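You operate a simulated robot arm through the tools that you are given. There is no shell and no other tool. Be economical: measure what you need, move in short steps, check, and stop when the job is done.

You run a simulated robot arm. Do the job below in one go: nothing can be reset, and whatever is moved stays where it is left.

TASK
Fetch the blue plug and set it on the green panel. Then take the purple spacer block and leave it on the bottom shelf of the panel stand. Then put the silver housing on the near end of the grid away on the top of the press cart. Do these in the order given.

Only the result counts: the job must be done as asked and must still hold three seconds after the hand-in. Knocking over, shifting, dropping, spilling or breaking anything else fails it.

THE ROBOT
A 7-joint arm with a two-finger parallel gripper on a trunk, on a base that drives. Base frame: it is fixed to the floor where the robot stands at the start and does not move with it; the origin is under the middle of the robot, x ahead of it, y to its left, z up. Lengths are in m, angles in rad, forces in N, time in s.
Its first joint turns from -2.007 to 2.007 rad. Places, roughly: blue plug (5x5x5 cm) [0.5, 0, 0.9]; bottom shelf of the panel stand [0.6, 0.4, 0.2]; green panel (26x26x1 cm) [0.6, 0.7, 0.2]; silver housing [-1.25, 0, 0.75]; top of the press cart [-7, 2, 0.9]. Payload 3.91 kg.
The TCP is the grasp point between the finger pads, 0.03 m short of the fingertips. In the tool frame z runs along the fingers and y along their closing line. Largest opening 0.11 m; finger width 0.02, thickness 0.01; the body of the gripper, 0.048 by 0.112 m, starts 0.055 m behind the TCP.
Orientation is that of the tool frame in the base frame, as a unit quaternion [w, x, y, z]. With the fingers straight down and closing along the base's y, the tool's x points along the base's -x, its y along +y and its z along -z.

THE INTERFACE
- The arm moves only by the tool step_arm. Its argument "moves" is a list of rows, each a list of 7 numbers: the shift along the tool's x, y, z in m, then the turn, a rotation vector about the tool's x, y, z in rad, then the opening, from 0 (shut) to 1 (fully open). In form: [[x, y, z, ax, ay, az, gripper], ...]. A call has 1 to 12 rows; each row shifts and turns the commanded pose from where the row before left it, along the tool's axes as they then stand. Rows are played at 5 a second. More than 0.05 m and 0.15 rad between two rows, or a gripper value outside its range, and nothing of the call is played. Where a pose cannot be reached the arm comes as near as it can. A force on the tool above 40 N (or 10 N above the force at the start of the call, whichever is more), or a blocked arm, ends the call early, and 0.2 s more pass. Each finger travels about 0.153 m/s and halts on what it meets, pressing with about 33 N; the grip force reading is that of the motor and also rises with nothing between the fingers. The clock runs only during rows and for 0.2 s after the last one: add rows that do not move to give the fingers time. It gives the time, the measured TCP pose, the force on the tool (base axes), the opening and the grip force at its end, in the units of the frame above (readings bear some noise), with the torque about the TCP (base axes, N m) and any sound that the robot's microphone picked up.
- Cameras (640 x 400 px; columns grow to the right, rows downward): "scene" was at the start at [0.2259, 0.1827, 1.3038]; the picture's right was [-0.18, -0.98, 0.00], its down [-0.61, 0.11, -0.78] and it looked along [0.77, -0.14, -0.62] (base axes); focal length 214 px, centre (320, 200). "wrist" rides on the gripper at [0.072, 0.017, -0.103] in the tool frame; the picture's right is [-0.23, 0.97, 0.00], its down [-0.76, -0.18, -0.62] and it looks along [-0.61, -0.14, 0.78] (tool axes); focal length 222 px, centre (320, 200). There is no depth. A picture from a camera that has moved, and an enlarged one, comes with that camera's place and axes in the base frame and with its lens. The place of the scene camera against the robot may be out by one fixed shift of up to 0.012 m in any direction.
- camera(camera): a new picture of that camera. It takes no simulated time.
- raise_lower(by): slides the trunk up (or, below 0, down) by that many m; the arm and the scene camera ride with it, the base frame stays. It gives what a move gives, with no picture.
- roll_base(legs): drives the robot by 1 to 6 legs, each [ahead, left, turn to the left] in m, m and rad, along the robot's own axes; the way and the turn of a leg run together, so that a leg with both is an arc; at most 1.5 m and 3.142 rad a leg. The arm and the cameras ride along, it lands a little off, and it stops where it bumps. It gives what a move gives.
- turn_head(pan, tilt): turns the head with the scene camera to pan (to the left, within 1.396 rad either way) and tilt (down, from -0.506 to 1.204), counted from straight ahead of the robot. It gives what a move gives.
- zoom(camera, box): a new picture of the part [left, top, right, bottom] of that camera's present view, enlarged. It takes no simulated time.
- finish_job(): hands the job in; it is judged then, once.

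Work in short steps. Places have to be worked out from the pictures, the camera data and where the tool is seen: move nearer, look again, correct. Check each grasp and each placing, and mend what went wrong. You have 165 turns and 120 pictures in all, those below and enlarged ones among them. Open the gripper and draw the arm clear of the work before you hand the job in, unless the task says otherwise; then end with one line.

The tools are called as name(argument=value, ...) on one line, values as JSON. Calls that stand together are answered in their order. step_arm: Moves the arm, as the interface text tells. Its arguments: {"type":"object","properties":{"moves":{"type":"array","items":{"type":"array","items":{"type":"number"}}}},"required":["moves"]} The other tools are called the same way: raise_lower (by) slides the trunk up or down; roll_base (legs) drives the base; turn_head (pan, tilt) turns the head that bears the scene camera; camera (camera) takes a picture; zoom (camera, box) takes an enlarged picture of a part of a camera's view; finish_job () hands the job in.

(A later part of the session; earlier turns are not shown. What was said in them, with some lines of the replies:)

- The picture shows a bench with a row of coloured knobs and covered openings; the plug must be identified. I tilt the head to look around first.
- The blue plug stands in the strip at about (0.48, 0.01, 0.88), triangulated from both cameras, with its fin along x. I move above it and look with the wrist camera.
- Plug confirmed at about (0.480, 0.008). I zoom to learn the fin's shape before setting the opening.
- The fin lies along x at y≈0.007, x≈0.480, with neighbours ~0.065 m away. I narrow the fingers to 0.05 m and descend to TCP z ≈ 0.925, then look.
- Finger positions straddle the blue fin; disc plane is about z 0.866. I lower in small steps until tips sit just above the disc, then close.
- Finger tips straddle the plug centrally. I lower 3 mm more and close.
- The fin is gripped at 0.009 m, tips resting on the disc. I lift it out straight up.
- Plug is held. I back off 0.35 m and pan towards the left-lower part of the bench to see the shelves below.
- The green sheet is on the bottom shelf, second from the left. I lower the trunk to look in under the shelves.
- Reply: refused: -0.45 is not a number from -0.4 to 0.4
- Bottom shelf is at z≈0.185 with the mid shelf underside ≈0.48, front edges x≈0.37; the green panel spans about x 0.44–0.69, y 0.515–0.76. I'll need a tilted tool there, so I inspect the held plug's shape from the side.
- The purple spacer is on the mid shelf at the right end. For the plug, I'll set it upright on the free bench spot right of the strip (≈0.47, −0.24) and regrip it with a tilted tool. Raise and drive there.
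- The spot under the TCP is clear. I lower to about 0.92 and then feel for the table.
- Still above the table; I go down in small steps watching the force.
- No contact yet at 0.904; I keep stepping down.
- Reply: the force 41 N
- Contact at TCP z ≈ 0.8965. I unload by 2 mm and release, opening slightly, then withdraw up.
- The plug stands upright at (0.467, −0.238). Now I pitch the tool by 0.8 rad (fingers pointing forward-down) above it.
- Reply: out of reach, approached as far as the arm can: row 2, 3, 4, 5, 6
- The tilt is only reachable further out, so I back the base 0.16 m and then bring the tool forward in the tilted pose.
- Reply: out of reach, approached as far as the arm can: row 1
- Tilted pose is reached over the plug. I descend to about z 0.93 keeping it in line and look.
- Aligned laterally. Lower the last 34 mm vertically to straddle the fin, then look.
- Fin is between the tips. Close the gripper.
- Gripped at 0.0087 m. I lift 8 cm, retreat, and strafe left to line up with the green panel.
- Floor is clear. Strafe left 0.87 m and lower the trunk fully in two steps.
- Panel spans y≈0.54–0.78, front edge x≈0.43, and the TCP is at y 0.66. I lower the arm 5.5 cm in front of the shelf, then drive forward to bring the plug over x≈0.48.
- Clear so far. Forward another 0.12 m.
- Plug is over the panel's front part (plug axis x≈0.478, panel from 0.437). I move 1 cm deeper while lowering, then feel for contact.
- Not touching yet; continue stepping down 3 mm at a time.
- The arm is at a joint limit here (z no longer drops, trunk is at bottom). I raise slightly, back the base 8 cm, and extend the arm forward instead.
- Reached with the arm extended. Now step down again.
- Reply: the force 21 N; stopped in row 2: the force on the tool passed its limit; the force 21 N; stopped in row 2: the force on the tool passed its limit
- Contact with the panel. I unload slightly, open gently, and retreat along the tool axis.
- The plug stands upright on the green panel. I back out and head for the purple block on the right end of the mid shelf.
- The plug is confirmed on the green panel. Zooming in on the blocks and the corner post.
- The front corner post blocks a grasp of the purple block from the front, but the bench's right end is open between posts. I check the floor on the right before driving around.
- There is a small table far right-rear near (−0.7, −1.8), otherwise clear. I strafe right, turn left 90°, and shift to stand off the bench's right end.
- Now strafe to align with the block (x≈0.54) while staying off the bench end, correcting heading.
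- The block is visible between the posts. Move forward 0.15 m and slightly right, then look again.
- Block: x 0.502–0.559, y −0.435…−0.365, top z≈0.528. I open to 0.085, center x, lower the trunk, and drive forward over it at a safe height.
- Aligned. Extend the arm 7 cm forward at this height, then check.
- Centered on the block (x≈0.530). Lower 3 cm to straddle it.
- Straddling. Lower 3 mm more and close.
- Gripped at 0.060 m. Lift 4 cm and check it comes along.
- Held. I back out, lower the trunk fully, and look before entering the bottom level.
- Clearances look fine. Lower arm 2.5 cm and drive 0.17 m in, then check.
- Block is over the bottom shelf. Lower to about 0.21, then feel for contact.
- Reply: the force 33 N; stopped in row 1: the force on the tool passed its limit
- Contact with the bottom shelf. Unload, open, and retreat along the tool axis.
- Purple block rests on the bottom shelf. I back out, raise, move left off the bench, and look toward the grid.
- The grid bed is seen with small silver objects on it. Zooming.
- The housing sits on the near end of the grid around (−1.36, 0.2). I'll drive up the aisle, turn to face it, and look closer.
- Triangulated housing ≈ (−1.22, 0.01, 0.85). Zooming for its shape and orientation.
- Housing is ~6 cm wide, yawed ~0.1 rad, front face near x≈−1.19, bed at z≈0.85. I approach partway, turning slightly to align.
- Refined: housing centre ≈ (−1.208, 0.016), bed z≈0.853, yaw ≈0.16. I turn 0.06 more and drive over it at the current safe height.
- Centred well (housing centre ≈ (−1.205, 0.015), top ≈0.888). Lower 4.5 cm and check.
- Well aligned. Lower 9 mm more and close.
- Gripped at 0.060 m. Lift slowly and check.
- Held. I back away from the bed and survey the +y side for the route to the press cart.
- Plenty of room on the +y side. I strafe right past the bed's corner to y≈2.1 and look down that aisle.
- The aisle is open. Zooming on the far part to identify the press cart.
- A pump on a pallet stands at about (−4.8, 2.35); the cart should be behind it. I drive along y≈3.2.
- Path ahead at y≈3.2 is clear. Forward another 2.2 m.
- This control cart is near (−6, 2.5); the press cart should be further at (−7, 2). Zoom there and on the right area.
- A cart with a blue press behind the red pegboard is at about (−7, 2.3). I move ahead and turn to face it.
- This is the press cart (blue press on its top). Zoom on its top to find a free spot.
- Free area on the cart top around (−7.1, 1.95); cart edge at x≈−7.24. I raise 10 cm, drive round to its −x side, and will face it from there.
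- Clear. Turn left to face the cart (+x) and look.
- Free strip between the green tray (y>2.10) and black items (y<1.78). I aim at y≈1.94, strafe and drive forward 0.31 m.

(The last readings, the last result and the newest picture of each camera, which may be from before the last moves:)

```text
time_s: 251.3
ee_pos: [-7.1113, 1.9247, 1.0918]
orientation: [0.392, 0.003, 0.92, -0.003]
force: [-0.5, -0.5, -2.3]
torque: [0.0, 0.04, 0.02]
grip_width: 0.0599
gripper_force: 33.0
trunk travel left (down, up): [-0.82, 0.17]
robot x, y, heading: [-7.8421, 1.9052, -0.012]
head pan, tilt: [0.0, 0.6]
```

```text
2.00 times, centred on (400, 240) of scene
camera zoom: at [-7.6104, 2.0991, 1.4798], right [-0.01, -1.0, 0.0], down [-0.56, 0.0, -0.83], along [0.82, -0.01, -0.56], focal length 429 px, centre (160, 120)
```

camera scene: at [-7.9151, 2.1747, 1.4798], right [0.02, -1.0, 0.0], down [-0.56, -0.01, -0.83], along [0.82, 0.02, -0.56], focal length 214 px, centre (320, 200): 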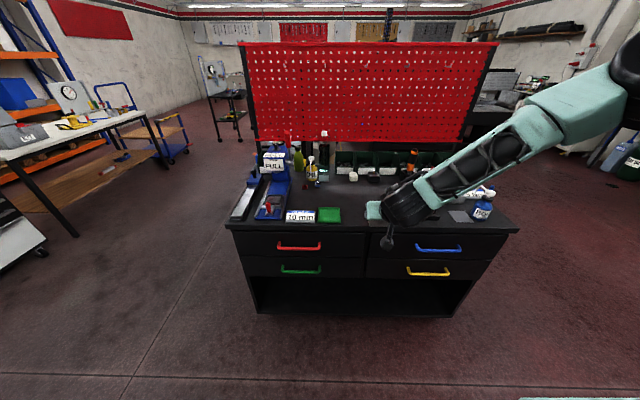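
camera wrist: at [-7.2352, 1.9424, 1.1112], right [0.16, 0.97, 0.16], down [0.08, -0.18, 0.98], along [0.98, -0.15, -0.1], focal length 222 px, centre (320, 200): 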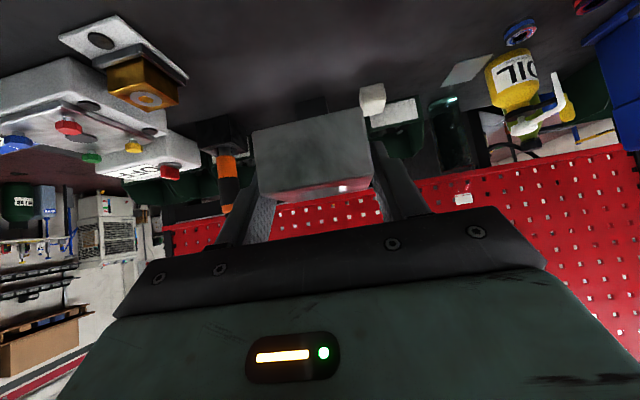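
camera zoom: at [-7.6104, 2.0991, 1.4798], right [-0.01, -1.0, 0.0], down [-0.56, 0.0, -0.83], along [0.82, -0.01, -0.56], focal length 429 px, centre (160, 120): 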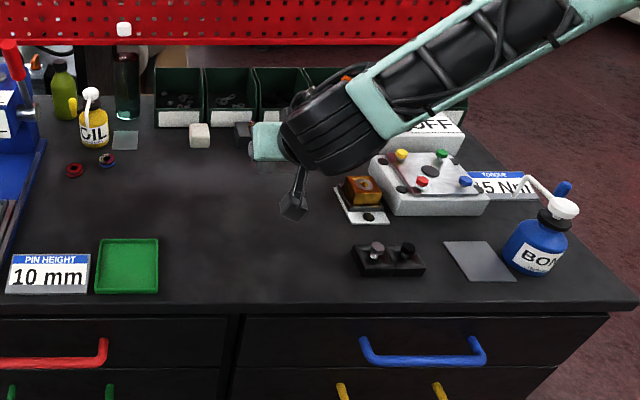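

Target spot (−7.105, 1.925) is clear on both sides. Lower the trunk 0.1 m, then step down with the arm.

raise_lower(by=-0.1)

camera(camera="wrist")

zoom(camera="scene", box=[240, 120, 560, 320])

```text
time_s: 252.6
ee_pos: [-7.1124, 1.9269, 0.9921]
orientation: [0.392, 0.003, 0.92, -0.002]
force: [0.2, 0.0, -2.0]
torque: [0.04, 0.04, 0.0]
grip_width: 0.06
gripper_force: 33.1
trunk travel left (down, up): [-0.72, 0.27]
robot x, y, heading: [-7.8397, 1.9039, -0.002]
head pan, tilt: [0.0, 0.6]
```

```text
26 pictures are left
camera wrist: at [-7.2352, 1.9425, 1.0112], right [0.16, 0.97, 0.16], down [0.08, -0.18, 0.98], along [0.98, -0.15, -0.1], focal length 222 px, centre (320, 200)
```

wrist: 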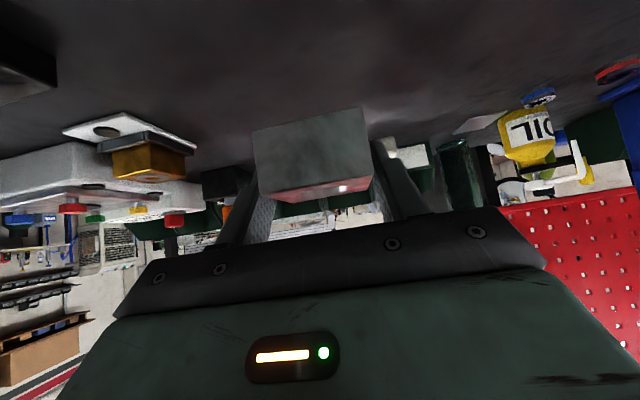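

```text
2.00 times, centred on (400, 220) of scene
camera zoom: at [-7.6103, 2.0991, 1.3798], right [-0.01, -1.0, 0.0], down [-0.57, 0.0, -0.82], along [0.82, -0.01, -0.57], focal length 429 px, centre (160, 160)
```

zoom: 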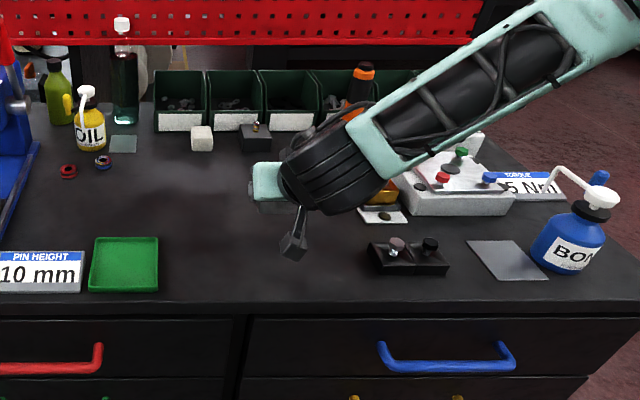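

Table top estimated at z≈0.88, so contact near TCP ≈0.912. Lower to 0.93 then feel.

step_arm(moves=[[0.0145, 0, 0.014, 0, 0, 0, 0.2], [0.0145, 0, 0.014, 0, 0, 0, 0.2], [0.0145, 0, 0.014, 0, 0, 0, 0.2], [0, 0, 0, 0, 0, 0, 0.2]])

step_arm(moves=[[0.0029, 0, 0.0028, 0, 0, 0, 0.2], [0, 0, 0, 0, 0, 0, 0.2]])

step_arm(moves=[[0.0022, 0, 0.0021, 0, 0, 0, 0.2], [0, 0, 0, 0, 0, 0, 0.2]])

zoom(camera="wrist", box=[200, 60, 440, 210])

```text
time_s: 253.6
ee_pos: [-7.1107, 1.9255, 0.9314]
orientation: [0.393, 0.003, 0.92, -0.002]
force: [0.1, 0.1, -2.8]
torque: [-0.03, 0.04, 0.01]
grip_width: 0.06
gripper_force: 32.9
trunk travel left (down, up): [-0.72, 0.27]
robot x, y, heading: [-7.8453, 1.9027, -0.008]
head pan, tilt: [0.0, 0.6]
```

```text
time_s: 254.2
ee_pos: [-7.1125, 1.9252, 0.9275]
orientation: [0.391, 0.003, 0.92, -0.003]
force: [-0.1, 0.0, -2.7]
torque: [-0.01, 0.04, 0.0]
grip_width: 0.0602
gripper_force: 33.5
trunk travel left (down, up): [-0.72, 0.27]
robot x, y, heading: [-7.8454, 1.9035, -0.006]
head pan, tilt: [0.0, 0.6]
```

```text
time_s: 254.8
ee_pos: [-7.1112, 1.9255, 0.9249]
orientation: [0.392, 0.004, 0.92, -0.003]
force: [-0.4, 0.3, -2.5]
torque: [0.02, 0.06, -0.02]
grip_width: 0.0598
gripper_force: 33.0
trunk travel left (down, up): [-0.72, 0.27]
robot x, y, heading: [-7.8433, 1.9017, -0.009]
head pan, tilt: [0.0, 0.6]
```

```text
2.67 times, centred on (320, 135) of wrist
camera zoom: at [-7.2347, 1.9427, 0.9441], right [0.16, 0.97, 0.16], down [0.08, -0.18, 0.98], along [0.98, -0.15, -0.1], focal length 592 px, centre (320, 373)
```

zoom: 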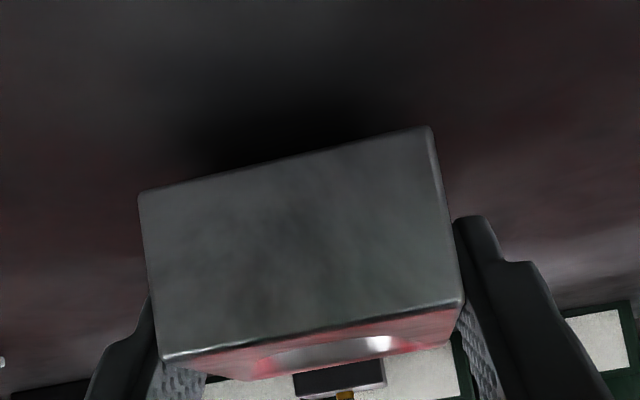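

Shadow is close. Continue in small steps.

step_arm(moves=[[0.0022, 0, 0.0021, 0, 0, 0, 0.2], [0, 0, 0, 0, 0, 0, 0.2]])

step_arm(moves=[[0.0022, 0, 0.0021, 0, 0, 0, 0.2], [0, 0, 0, 0, 0, 0, 0.2]])

step_arm(moves=[[0.0015, 0, 0.0014, 0, 0, 0, 0.2], [0, 0, 0, 0, 0, 0, 0.2]])

step_arm(moves=[[0.0015, 0, 0.0014, 0, 0, 0, 0.2], [0, 0, 0, 0, 0, 0, 0.2]])

step_arm(moves=[[0.0015, 0, 0.0014, 0, 0, 0, 0.2], [0, 0, 0, 0, 0, 0, 0.2]])

```text
time_s: 255.4
ee_pos: [-7.111, 1.9245, 0.9215]
orientation: [0.392, 0.004, 0.92, -0.003]
force: [-0.9, 0.4, -2.9]
torque: [0.01, 0.04, 0.0]
grip_width: 0.0599
gripper_force: 33.2
trunk travel left (down, up): [-0.72, 0.27]
robot x, y, heading: [-7.8433, 1.904, -0.009]
head pan, tilt: [0.0, 0.6]
```

```text
time_s: 256.0
ee_pos: [-7.1101, 1.9252, 0.9179]
orientation: [0.392, 0.003, 0.92, -0.003]
force: [0.5, -0.7, -3.2]
torque: [-0.01, 0.03, 0.01]
grip_width: 0.0598
gripper_force: 32.8
trunk travel left (down, up): [-0.72, 0.27]
robot x, y, heading: [-7.843, 1.9031, -0.004]
head pan, tilt: [0.0, 0.6]
```

```text
time_s: 256.6
ee_pos: [-7.1116, 1.9254, 0.9152]
orientation: [0.391, 0.003, 0.92, -0.002]
force: [0.0, -0.5, -2.7]
torque: [-0.02, 0.04, 0.01]
grip_width: 0.06
gripper_force: 33.2
trunk travel left (down, up): [-0.72, 0.27]
robot x, y, heading: [-7.8424, 1.9059, -0.006]
head pan, tilt: [0.0, 0.6]
```

```text
time_s: 257.2
ee_pos: [-7.1105, 1.9253, 0.9157]
orientation: [0.394, 0.003, 0.919, -0.002]
force: [-2.2, -3.3, 17.2]
torque: [0.35, 0.45, 0.1]
grip_width: 0.06
gripper_force: 33.4
trunk travel left (down, up): [-0.72, 0.27]
robot x, y, heading: [-7.8422, 1.9014, -0.01]
head pan, tilt: [0.0, 0.6]
```

```text
time_s: 257.8
ee_pos: [-7.1103, 1.9245, 0.9143]
orientation: [0.395, 0.003, 0.919, -0.002]
force: [2.9, -1.7, 30.0]
torque: [0.2, -0.35, 0.05]
grip_width: 0.0596
gripper_force: 32.9
trunk travel left (down, up): [-0.72, 0.27]
robot x, y, heading: [-7.8404, 1.9025, -0.009]
head pan, tilt: [0.0, 0.6]
```

The housing is down on the cart top. Unload, open, and retreat along the tool axis.

step_arm(moves=[[-0.0015, 0, -0.0014, 0, 0, 0, 0.2], [0, 0, 0, 0, 0, 0, 0.62], [0, 0, 0, 0, 0, 0, 0.75], [0, 0, 0, 0, 0, 0, 0.75], [0, 0, -0.02, 0, 0, 0, 0.75], [0, 0, -0.04, 0, 0, 0, 0.75], [0, 0, 0, 0, 0, 0, 0.75]])

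camera(camera="wrist")

```text
time_s: 259.4
ee_pos: [-7.1558, 1.924, 0.9567]
orientation: [0.392, 0.003, 0.92, -0.002]
force: [0.1, -0.1, -0.4]
torque: [-0.01, 0.04, 0.01]
grip_width: 0.0828
gripper_force: 0.1
trunk travel left (down, up): [-0.72, 0.27]
robot x, y, heading: [-7.8389, 1.9044, -0.007]
head pan, tilt: [0.0, 0.6]
```

```text
23 pictures are left
camera wrist: at [-7.2787, 1.9421, 0.9759], right [0.16, 0.97, 0.16], down [0.08, -0.18, 0.98], along [0.98, -0.15, -0.1], focal length 222 px, centre (320, 200)
```

wrist: 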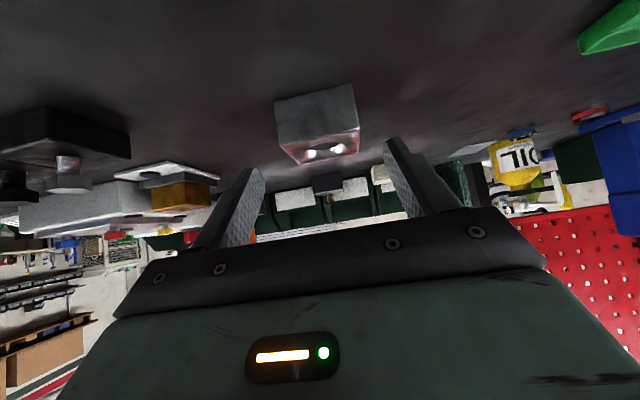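

Housing rests flat on the cart top. I raise, back clear, and verify.

raise_lower(by=0.1)

roll_base(legs=[[-0.3, 0, 0]])

zoom(camera="scene", box=[200, 100, 520, 300])

```text
time_s: 260.7
ee_pos: [-7.1552, 1.9248, 1.0563]
orientation: [0.393, 0.004, 0.92, -0.004]
force: [0.1, 0.3, 0.6]
torque: [0.02, 0.0, -0.01]
grip_width: 0.0827
gripper_force: 0.1
trunk travel left (down, up): [-0.82, 0.17]
robot x, y, heading: [-7.8443, 1.9002, -0.003]
head pan, tilt: [0.0, 0.6]
```

```text
time_s: 262.8
ee_pos: [-7.4494, 1.9248, 1.055]
orientation: [0.392, 0.004, 0.92, -0.003]
force: [-1.2, 0.4, 0.4]
torque: [0.02, 0.04, 0.01]
grip_width: 0.0823
gripper_force: 0.0
trunk travel left (down, up): [-0.82, 0.17]
robot x, y, heading: [-8.1374, 1.9051, -0.008]
head pan, tilt: [0.0, 0.6]
```

```text
2.00 times, centred on (360, 200) of scene
camera zoom: at [-7.9052, 2.101, 1.4798], right [-0.01, -1.0, 0.0], down [-0.56, 0.01, -0.82], along [0.82, -0.01, -0.57], focal length 429 px, centre (240, 200)
```

zoom: 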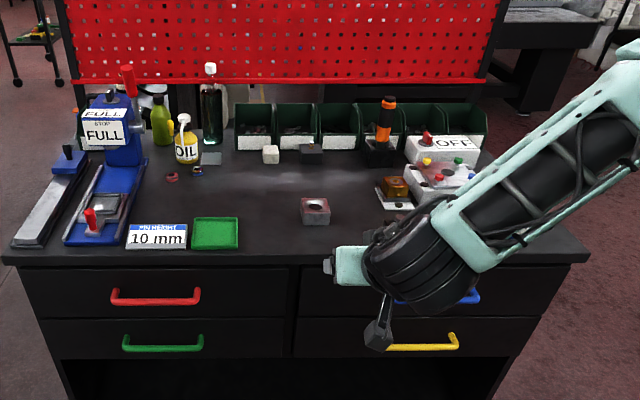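

The housing stands on the press cart's top, nothing else was disturbed, and the gripper is open and clear; I hand in.

finish_job()

```text
The job is handed in.
```

All three items were placed in the order you asked: the blue plug on the green panel, the purple spacer block on the panel stand's bottom shelf, and the silver housing on top of the press cart. Camera views after each release showed them sitting flat, with nothing else visibly moved.
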